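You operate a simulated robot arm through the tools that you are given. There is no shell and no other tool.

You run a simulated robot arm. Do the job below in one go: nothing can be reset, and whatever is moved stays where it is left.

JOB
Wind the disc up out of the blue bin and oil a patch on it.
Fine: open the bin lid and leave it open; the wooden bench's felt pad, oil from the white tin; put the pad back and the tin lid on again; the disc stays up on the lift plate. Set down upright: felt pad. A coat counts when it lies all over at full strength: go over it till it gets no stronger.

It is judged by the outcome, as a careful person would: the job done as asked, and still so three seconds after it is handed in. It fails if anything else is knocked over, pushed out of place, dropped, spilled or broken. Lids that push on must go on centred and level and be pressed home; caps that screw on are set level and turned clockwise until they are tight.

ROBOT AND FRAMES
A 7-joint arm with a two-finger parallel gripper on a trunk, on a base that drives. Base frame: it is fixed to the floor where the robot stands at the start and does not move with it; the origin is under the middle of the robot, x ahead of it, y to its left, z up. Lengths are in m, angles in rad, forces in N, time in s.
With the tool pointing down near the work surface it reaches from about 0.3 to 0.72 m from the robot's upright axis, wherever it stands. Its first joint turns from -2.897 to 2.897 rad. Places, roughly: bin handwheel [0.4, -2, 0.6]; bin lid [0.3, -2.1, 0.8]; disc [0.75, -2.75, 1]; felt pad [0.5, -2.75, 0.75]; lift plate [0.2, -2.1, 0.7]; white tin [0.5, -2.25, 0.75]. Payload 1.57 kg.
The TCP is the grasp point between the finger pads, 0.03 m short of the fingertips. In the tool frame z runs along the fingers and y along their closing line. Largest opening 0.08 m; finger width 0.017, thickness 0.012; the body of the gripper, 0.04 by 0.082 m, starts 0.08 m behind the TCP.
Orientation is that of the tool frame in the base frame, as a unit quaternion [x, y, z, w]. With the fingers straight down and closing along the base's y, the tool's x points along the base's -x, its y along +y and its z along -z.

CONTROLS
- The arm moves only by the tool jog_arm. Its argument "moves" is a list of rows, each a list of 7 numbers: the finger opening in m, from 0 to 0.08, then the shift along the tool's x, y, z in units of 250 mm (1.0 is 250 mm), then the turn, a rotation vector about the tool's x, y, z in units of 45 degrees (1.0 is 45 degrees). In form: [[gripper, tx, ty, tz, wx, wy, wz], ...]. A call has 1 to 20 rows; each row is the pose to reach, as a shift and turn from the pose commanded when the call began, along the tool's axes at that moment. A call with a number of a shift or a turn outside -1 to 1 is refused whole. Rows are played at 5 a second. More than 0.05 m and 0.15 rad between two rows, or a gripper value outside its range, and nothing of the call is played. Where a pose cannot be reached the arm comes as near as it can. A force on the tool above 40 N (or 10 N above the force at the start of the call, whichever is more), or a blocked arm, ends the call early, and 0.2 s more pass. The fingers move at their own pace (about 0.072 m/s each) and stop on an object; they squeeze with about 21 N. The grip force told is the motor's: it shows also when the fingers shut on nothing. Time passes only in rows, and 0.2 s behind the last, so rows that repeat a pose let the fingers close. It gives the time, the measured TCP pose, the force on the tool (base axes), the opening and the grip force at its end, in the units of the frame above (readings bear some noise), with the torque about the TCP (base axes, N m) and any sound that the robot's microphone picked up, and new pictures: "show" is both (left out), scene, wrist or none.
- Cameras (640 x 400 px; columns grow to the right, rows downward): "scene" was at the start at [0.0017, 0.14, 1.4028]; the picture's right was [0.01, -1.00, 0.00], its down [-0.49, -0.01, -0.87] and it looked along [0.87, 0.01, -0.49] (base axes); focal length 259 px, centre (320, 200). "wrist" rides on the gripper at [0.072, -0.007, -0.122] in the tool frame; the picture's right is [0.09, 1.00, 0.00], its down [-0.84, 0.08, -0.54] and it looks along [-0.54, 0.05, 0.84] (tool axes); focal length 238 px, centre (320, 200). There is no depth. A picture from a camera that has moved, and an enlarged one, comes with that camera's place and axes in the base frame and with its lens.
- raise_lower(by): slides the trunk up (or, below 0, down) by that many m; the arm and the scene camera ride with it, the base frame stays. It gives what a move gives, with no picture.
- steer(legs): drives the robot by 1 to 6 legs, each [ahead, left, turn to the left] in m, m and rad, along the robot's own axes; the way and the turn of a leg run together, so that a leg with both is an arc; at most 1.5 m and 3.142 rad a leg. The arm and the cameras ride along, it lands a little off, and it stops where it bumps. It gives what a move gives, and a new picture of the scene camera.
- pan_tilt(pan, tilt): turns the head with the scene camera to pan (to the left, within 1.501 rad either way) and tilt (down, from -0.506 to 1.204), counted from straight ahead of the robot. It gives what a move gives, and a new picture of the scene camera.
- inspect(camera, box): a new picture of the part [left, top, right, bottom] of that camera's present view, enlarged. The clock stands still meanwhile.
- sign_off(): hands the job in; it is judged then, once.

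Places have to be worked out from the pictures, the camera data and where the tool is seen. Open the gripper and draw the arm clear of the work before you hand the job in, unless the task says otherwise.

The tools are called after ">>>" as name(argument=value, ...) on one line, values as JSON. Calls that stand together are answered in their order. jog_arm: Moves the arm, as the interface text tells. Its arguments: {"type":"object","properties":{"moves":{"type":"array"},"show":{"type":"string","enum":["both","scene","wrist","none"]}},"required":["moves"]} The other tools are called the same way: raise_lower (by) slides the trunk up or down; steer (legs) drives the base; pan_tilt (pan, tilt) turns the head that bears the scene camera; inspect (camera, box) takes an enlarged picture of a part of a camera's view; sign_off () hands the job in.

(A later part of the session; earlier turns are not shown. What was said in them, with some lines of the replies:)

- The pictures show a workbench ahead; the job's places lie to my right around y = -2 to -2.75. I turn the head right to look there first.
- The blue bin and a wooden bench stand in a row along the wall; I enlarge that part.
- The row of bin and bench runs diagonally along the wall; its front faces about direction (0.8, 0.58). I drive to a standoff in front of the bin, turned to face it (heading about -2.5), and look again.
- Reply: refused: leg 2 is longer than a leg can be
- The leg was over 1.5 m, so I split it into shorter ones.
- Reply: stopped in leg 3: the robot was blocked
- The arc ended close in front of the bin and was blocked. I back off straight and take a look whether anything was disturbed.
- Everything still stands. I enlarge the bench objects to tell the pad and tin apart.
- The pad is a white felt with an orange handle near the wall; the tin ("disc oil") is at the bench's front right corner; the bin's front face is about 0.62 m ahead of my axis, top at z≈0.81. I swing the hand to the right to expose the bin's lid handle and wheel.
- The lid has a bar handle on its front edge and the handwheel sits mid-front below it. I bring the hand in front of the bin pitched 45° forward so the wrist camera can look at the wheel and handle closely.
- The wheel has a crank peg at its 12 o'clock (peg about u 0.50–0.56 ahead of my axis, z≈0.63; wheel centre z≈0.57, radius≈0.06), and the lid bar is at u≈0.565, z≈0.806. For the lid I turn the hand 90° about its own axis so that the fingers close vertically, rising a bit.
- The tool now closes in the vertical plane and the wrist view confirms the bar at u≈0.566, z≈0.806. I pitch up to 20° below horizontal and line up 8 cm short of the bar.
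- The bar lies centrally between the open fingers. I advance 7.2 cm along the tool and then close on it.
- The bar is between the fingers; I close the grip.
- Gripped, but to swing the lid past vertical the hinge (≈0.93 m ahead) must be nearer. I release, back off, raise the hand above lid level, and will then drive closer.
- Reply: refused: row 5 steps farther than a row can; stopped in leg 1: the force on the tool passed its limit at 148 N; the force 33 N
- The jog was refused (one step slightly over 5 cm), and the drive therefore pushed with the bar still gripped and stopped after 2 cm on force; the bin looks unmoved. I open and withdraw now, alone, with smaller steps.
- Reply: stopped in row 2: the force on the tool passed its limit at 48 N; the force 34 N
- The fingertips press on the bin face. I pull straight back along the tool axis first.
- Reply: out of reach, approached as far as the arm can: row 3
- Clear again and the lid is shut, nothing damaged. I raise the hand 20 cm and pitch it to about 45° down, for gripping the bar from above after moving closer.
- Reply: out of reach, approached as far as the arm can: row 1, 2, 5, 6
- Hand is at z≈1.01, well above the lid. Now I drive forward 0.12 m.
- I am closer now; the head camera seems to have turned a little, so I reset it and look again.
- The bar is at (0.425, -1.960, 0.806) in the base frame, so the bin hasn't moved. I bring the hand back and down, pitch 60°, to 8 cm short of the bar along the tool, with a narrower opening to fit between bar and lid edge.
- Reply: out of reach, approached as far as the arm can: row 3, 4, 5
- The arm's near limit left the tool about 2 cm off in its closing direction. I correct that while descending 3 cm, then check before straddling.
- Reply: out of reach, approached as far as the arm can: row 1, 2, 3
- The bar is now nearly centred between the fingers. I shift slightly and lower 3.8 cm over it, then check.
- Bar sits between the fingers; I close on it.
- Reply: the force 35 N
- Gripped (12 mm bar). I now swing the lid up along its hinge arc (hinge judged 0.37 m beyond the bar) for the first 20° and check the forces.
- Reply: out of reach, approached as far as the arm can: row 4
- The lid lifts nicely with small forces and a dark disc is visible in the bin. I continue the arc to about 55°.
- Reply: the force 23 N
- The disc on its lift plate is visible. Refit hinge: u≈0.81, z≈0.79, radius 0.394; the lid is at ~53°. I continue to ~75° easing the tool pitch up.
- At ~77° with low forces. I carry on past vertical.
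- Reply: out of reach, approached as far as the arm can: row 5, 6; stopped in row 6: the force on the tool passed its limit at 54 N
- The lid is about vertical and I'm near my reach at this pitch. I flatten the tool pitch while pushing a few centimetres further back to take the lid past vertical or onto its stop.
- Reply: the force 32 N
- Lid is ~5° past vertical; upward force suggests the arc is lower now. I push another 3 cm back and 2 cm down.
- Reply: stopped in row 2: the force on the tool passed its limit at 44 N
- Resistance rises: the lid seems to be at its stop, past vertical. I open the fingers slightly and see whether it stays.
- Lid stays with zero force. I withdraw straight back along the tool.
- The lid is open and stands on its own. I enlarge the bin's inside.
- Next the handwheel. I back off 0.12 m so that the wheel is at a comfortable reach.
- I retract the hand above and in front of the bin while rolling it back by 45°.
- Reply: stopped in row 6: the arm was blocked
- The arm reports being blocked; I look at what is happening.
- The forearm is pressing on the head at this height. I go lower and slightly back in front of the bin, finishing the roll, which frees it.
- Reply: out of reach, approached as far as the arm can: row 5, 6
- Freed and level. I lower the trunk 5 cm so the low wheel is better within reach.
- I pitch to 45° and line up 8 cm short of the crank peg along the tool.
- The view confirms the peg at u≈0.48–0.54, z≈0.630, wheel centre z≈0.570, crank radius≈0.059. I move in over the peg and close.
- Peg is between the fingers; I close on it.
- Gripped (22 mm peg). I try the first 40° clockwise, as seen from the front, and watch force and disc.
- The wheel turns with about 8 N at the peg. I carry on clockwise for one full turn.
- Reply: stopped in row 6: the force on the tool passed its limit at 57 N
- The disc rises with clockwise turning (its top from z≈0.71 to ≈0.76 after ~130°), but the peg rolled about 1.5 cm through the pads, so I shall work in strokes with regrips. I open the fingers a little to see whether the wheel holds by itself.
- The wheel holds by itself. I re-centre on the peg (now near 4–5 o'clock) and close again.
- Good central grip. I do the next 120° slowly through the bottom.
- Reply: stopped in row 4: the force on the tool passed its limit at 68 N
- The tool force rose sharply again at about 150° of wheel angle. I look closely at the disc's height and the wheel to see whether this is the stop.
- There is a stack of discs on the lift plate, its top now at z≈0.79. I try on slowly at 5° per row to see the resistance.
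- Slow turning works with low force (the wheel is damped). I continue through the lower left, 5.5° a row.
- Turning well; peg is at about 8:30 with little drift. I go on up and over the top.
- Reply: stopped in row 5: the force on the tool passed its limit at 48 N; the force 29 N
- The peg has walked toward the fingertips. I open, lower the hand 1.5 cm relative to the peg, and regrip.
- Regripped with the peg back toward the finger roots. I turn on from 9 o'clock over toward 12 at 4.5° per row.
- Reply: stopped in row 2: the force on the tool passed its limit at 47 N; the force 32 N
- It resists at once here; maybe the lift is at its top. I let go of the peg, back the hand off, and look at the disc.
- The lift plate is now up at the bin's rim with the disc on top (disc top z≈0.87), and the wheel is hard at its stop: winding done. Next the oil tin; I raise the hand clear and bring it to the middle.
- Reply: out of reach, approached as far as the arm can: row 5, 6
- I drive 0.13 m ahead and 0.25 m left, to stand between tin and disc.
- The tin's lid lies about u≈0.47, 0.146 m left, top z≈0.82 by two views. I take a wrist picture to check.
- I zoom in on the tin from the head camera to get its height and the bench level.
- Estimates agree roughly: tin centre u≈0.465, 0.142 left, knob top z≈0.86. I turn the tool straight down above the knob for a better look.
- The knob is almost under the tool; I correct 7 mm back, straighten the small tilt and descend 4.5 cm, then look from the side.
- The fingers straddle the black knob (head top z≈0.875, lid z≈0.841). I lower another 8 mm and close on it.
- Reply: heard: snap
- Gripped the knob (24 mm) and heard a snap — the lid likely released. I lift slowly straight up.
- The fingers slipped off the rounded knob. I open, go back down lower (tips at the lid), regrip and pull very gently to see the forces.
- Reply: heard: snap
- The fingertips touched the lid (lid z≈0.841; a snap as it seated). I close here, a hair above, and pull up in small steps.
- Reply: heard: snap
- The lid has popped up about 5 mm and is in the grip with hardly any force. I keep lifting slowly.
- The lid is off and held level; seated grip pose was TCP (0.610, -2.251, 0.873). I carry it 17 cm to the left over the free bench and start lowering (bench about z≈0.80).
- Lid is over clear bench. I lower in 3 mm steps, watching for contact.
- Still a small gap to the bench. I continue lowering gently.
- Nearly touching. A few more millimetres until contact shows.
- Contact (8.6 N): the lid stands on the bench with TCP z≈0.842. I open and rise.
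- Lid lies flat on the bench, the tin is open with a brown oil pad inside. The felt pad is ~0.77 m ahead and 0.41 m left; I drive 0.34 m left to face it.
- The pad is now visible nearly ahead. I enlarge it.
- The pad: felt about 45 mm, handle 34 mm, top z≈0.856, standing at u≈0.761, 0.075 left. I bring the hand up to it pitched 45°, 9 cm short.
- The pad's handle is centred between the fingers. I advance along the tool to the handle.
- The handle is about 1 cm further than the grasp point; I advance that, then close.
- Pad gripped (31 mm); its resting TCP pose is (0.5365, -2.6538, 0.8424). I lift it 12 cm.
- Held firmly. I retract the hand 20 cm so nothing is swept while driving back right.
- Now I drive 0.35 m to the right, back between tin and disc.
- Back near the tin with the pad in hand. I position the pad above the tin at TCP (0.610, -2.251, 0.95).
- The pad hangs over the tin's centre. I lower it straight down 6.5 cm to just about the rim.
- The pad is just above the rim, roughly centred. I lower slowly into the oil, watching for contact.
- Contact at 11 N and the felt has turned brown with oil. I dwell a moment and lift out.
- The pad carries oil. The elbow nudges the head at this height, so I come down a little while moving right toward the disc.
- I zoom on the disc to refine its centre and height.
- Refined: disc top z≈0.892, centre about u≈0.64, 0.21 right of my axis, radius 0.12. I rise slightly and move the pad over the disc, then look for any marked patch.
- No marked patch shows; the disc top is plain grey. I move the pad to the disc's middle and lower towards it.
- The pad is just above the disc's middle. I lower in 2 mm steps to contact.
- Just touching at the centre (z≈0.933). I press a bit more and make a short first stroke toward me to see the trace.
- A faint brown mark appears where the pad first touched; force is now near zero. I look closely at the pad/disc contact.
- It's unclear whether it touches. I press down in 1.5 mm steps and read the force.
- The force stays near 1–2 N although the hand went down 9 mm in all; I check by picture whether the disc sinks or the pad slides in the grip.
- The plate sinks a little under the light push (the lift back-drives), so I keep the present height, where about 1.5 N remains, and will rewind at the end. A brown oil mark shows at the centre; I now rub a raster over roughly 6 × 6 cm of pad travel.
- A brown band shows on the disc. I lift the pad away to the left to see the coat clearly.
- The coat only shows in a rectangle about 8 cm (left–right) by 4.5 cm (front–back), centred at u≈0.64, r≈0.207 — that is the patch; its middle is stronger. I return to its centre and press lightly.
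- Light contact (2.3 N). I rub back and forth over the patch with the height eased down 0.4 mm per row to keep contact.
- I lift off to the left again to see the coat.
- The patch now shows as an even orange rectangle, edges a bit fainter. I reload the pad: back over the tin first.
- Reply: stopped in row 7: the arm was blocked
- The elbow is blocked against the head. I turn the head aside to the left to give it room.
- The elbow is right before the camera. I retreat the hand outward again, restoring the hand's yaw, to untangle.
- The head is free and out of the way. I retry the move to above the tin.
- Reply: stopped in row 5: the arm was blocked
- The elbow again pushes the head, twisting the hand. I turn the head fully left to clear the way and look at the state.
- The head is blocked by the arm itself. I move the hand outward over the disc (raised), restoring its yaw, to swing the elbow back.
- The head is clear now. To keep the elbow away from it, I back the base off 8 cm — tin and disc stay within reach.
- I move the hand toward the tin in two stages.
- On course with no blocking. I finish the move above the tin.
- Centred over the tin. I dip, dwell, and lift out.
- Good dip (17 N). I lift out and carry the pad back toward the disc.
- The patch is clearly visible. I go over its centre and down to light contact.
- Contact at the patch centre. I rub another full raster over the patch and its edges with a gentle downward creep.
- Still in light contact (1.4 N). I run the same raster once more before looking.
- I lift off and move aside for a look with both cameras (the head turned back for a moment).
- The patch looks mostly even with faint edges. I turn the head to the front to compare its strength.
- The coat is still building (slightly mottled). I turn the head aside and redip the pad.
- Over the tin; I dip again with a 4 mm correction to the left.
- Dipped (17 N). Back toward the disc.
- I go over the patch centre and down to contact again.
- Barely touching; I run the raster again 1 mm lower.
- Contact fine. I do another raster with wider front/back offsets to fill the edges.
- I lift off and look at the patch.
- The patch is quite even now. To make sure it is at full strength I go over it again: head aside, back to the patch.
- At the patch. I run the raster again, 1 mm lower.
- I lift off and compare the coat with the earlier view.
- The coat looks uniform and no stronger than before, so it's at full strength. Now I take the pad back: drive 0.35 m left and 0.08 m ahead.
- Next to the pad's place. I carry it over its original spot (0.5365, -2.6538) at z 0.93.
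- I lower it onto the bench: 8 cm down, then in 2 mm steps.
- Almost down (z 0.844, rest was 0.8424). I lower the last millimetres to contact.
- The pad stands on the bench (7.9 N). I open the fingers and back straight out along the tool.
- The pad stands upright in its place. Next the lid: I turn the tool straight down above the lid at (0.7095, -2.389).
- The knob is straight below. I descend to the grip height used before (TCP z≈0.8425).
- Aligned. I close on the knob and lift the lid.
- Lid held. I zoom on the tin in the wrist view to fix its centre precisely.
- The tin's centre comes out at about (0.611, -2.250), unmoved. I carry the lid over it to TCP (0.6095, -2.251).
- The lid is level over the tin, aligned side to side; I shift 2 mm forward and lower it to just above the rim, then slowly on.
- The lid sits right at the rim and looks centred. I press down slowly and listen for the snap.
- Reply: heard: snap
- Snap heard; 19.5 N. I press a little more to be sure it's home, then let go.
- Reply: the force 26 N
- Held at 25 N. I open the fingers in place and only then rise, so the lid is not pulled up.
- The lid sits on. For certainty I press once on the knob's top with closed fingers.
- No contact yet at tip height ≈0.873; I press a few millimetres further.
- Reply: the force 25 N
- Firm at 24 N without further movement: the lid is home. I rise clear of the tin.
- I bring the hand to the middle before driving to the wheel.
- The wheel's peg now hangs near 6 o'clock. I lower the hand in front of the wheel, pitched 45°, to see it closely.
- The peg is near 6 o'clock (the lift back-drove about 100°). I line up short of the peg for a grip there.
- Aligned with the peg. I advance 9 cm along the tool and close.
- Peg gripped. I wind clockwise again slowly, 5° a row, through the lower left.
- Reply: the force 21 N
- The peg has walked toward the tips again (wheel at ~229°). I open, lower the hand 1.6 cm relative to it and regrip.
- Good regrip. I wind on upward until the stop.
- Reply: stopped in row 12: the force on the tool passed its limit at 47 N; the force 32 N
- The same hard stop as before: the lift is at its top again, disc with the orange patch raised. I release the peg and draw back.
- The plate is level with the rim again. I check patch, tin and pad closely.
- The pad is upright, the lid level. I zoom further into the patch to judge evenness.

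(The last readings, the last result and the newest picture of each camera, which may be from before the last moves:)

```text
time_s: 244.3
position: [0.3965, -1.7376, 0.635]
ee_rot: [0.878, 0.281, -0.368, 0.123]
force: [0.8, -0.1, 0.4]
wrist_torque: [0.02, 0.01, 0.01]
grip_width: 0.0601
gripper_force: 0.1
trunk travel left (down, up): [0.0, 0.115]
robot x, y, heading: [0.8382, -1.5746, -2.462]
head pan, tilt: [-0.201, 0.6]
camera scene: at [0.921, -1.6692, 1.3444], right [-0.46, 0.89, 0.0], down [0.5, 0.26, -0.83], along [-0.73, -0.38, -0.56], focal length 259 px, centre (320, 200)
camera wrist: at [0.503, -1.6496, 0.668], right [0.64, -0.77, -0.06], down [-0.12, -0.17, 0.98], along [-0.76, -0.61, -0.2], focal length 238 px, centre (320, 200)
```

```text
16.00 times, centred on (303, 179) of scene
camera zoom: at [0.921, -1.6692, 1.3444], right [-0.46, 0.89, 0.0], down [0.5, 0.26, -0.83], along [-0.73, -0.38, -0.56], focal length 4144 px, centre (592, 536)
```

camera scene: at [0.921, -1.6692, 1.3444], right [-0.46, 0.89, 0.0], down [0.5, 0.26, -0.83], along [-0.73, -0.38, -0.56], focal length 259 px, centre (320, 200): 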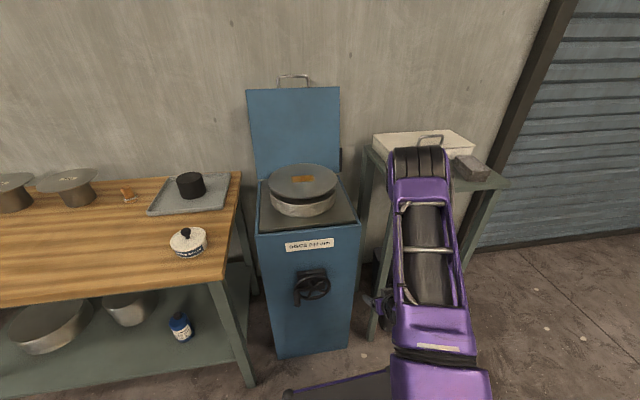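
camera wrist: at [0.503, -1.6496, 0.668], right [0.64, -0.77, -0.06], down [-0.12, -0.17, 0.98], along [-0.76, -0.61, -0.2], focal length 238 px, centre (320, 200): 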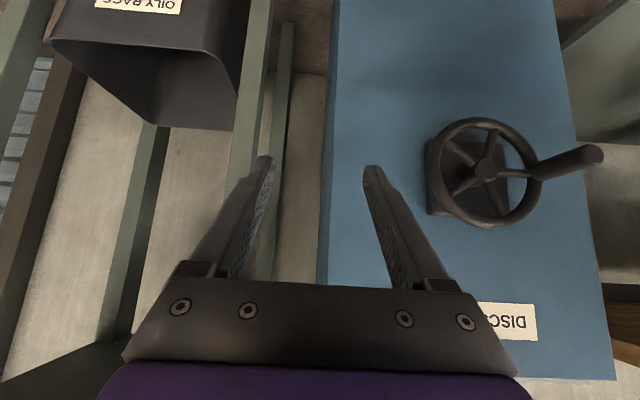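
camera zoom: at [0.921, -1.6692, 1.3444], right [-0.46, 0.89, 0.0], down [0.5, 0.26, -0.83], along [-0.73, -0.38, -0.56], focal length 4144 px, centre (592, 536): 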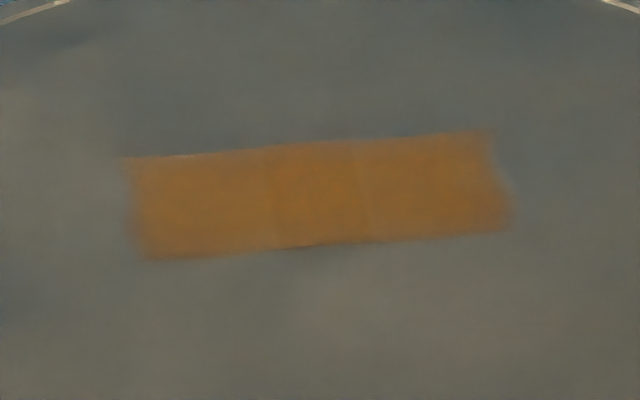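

The side cells look marginally lighter than the centre ones. Before deciding, I want a close straight-down look with the wrist camera; first I raise the hand as before.

>>> jog_arm(moves=[[0.06, -0.12, 0, -0.12, 0, 0, 0], [0.06, -0.24, 0, -0.24, 0, 0, 0], [0.06, -0.36, 0.1, -0.36, 0, 0, 0], [0.06, -0.46, 0.2, -0.47, 0, 0, 0], [0.06, -0.56, 0.33, -0.57, 0, 0, 0], [0.06, -0.66, 0.46, -0.67, 0, 0, 0], [0.06, -0.74, 0.59, -0.75, 0, 0, 0], [0.06, -0.8, 0.72, -0.8, 0, 0, 0], [0.06, -0.8, 0.9, -0.8, 0, 0, 0]], show="scene")

```text
time_s: 246.3
position: [0.5275, -1.915, 0.9199]
ee_rot: [0.877, 0.283, -0.368, 0.125]
force: [-0.5, -0.1, 0.7]
wrist_torque: [-0.01, -0.01, -0.01]
grip_width: 0.0599
gripper_force: 0.0
trunk travel left (down, up): [0.0, 0.115]
robot x, y, heading: [0.8433, -1.5735, -2.457]
head pan, tilt: [-0.201, 0.6]
camera scene: at [0.9207, -1.6687, 1.3445], right [-0.46, 0.89, 0.0], down [0.5, 0.26, -0.83], along [-0.73, -0.38, -0.56], focal length 259 px, centre (320, 200)
```

scene: 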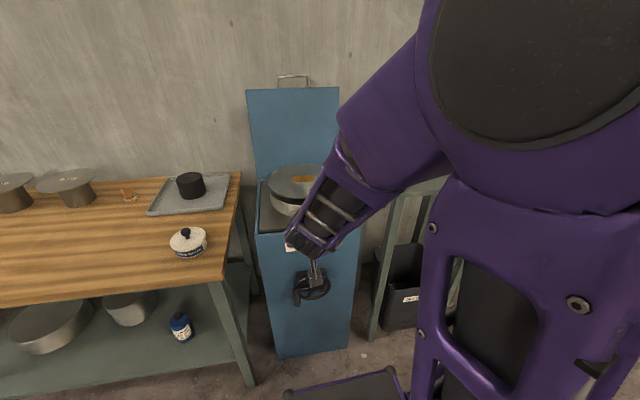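

I swing to tool-down above the front of the disc, rising first.

>>> jog_arm(moves=[[0.06, -0.114, -0.02, -0.112, 0, 0.12, 0], [0.06, -0.228, -0.04, -0.224, 0, 0.25, 0], [0.06, -0.324, -0.06, -0.127, 0, 0.38, 0], [0.06, -0.42, -0.08, -0.029, 0, 0.51, 0], [0.06, -0.515, -0.1, 0.068, 0, 0.64, 0], [0.06, -0.611, -0.12, 0.166, 0, 0.77, 0], [0.06, -0.707, -0.14, 0.263, 0, 0.9, 0], [0.06, -0.802, -0.16, 0.361, 0, 1.0, 0]], show="both")

>>> inspect(camera="wrist", box=[220, 60, 420, 185])

```text
time_s: 248.1
position: [0.3425, -2.0046, 0.9987]
ee_rot: [0.951, 0.309, -0.004, 0.004]
force: [6.6, -7.4, -0.7]
wrist_torque: [0.82, 0.65, -0.04]
grip_width: 0.0603
gripper_force: 0.0
out of reach, approached as far as the arm can: row 3
trunk travel left (down, up): [0.0, 0.115]
robot x, y, heading: [0.8419, -1.5745, -2.458]
head pan, tilt: [-0.201, 0.6]
camera scene: at [0.9234, -1.6741, 1.3437], right [-0.46, 0.89, 0.01], down [0.5, 0.27, -0.83], along [-0.73, -0.38, -0.56], focal length 259 px, centre (320, 200)
camera wrist: at [0.3959, -1.9555, 1.1198], right [0.66, -0.75, 0.0], down [-0.63, -0.55, 0.55], along [-0.41, -0.36, -0.84], focal length 238 px, centre (320, 200)
```

scene: 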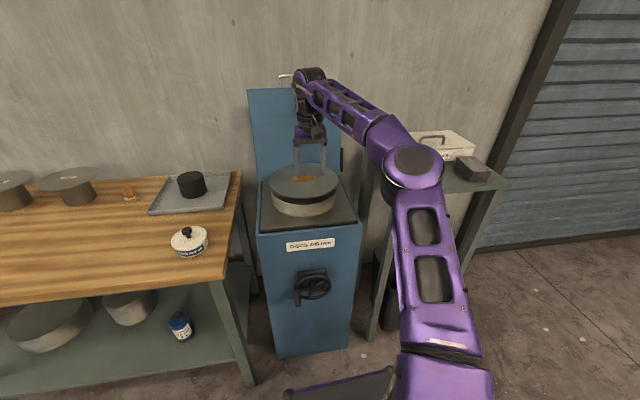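
wrist: 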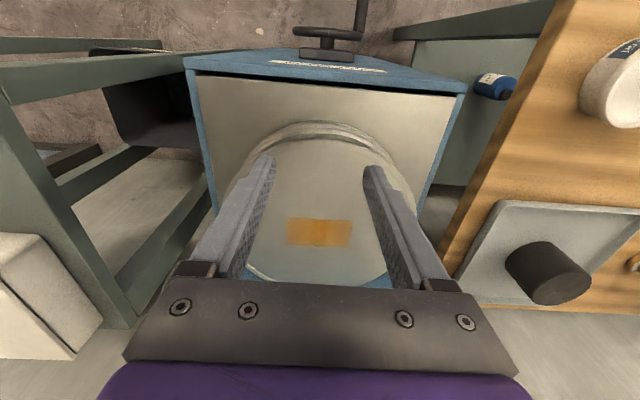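

```text
3.20 times, centred on (320, 122) of wrist
camera zoom: at [0.3959, -1.9555, 1.1198], right [0.66, -0.75, 0.0], down [-0.63, -0.55, 0.55], along [-0.41, -0.36, -0.84], focal length 763 px, centre (320, 448)
```

zoom: 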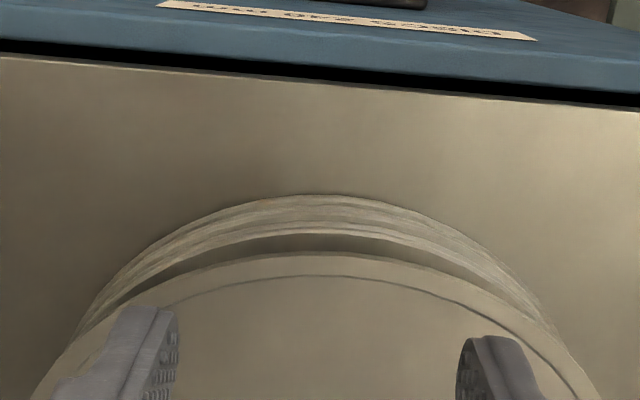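

I zoom on the patch from above.

>>> inspect(camera="wrist", box=[276, 210, 364, 255])

```text
7.27 times, centred on (320, 232) of wrist
camera zoom: at [0.3959, -1.9555, 1.1198], right [0.66, -0.75, 0.0], down [-0.63, -0.55, 0.55], along [-0.41, -0.36, -0.84], focal length 1734 px, centre (320, -36)
```

zoom: 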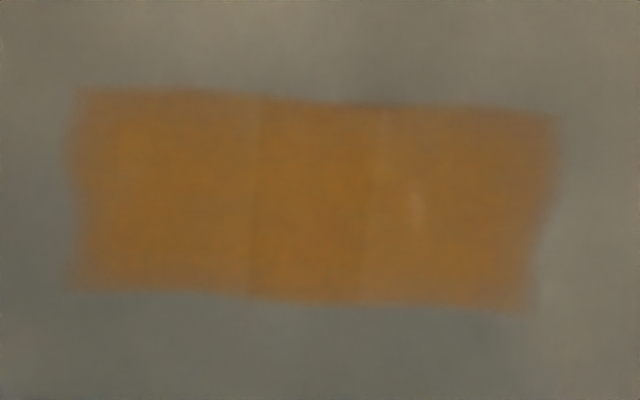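

From above, the coat is even with only an overlap seam in the middle, and it did not change over the last passes, so I take it as full strength. I draw the arm back, clear of the disc.

>>> jog_arm(moves=[[0.06, 0.12, 0, 0, 0, 0, 0], [0.06, 0.26, 0, 0, 0, 0, 0], [0.06, 0.4, 0, 0.02, 0, 0, 0], [0.06, 0.52, 0, 0.06, 0, 0, 0], [0.06, 0.64, 0, 0.1, 0, 0, 0], [0.06, 0.74, 0, 0.14, 0, 0, 0]], show="scene")

```text
time_s: 249.5
position: [0.4879, -1.8925, 0.9622]
ee_rot: [0.952, 0.306, -0.003, 0.007]
force: [0.5, 0.5, 0.1]
wrist_torque: [0.03, -0.02, -0.02]
grip_width: 0.0597
gripper_force: 0.1
trunk travel left (down, up): [0.0, 0.115]
robot x, y, heading: [0.8409, -1.5745, -2.464]
head pan, tilt: [-0.201, 0.6]
camera scene: at [0.9207, -1.6691, 1.3445], right [-0.46, 0.89, 0.0], down [0.5, 0.26, -0.82], along [-0.73, -0.38, -0.57], focal length 259 px, centre (320, 200)
```

scene: 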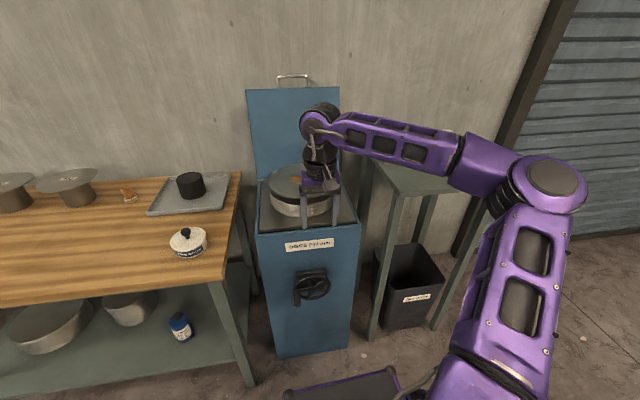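

The arm is back in front of the bin. I drive 0.3 m back for clearance and take a last overall look.

>>> steer(legs=[[-0.3, 0, 0]])

>>> inspect(camera="scene", box=[0, 100, 420, 360])

```text
time_s: 251.6
position: [0.7208, -1.7043, 0.9619]
ee_rot: [0.952, 0.307, -0.004, 0.006]
force: [0.7, 1.0, -0.9]
wrist_torque: [0.04, 0.0, -0.03]
grip_width: 0.06
gripper_force: 0.1
trunk travel left (down, up): [0.0, 0.115]
robot x, y, heading: [1.0696, -1.3911, -2.467]
head pan, tilt: [-0.201, 0.6]
camera scene: at [1.1528, -1.481, 1.3445], right [-0.46, 0.89, 0.0], down [0.5, 0.26, -0.83], along [-0.73, -0.38, -0.56], focal length 259 px, centre (320, 200)
```

scene: 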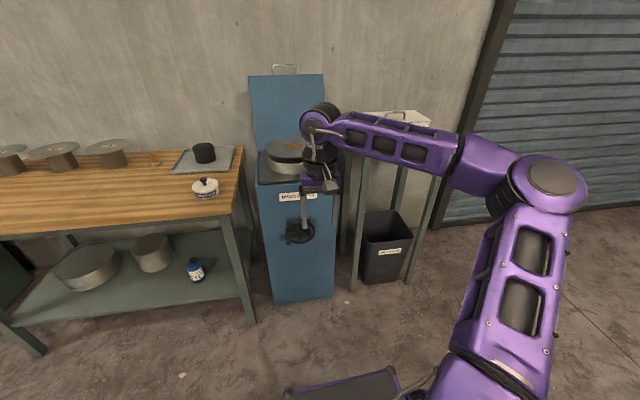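

```text
1.52 times, centred on (210, 230) of scene
camera zoom: at [1.1528, -1.481, 1.3445], right [-0.46, 0.89, 0.0], down [0.5, 0.26, -0.83], along [-0.73, -0.38, -0.56], focal length 395 px, centre (488, 154)
```

zoom: 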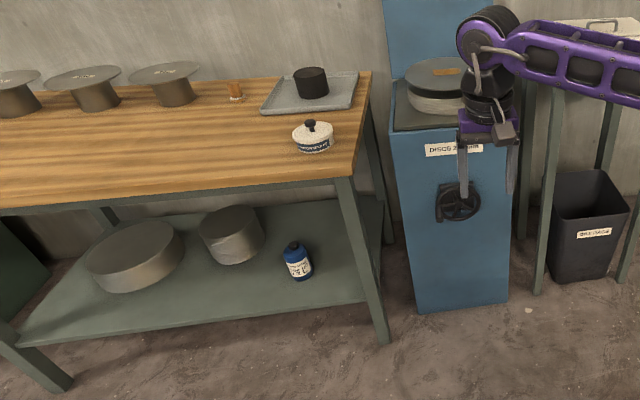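

Everything is in place: bin lid open, disc up on the plate with its patch oiled, pad upright at its spot, tin lid pressed home, nothing knocked over, and the gripper open and clear. I hand the job in.

>>> sign_off()

```text
The job is handed in.
```

The job is done and handed in. I judged the coat's full strength by eye from the camera pictures, not by a measurement.

- **Bin and disc:** The bin lid is open and stands past vertical on its own. I wound the wheel clockwise to its hard stop, and the disc is up on the lift plate level with the bin's rim.
- **Lift sank while oiling:** The light push of the pad turned the wheel back about 100°. I wound it up to the stop again after the oiling, and it was still up when I last looked.
- **Oil patch:** It shows as an orange rectangle of roughly 8 by 4.5 cm in the middle of the disc. I dipped the pad three times and went over the patch until the last passes made no visible change. The middle looks very slightly darker than the sides. I took that as an overlap seam, but it could mean the sides got a little less.
- **Pad and tin:** The felt pad stands upright back in its old spot. The tin lid snapped on and did not move when I pressed it again at about 24 N.
- **Bumps along the way:** The robot's base was once blocked in front of the bin. Once I also drove while still gripping the lid handle, and it stopped on force. I saw nothing moved or damaged from either.

The gripper is open and the arm is clear of the work.
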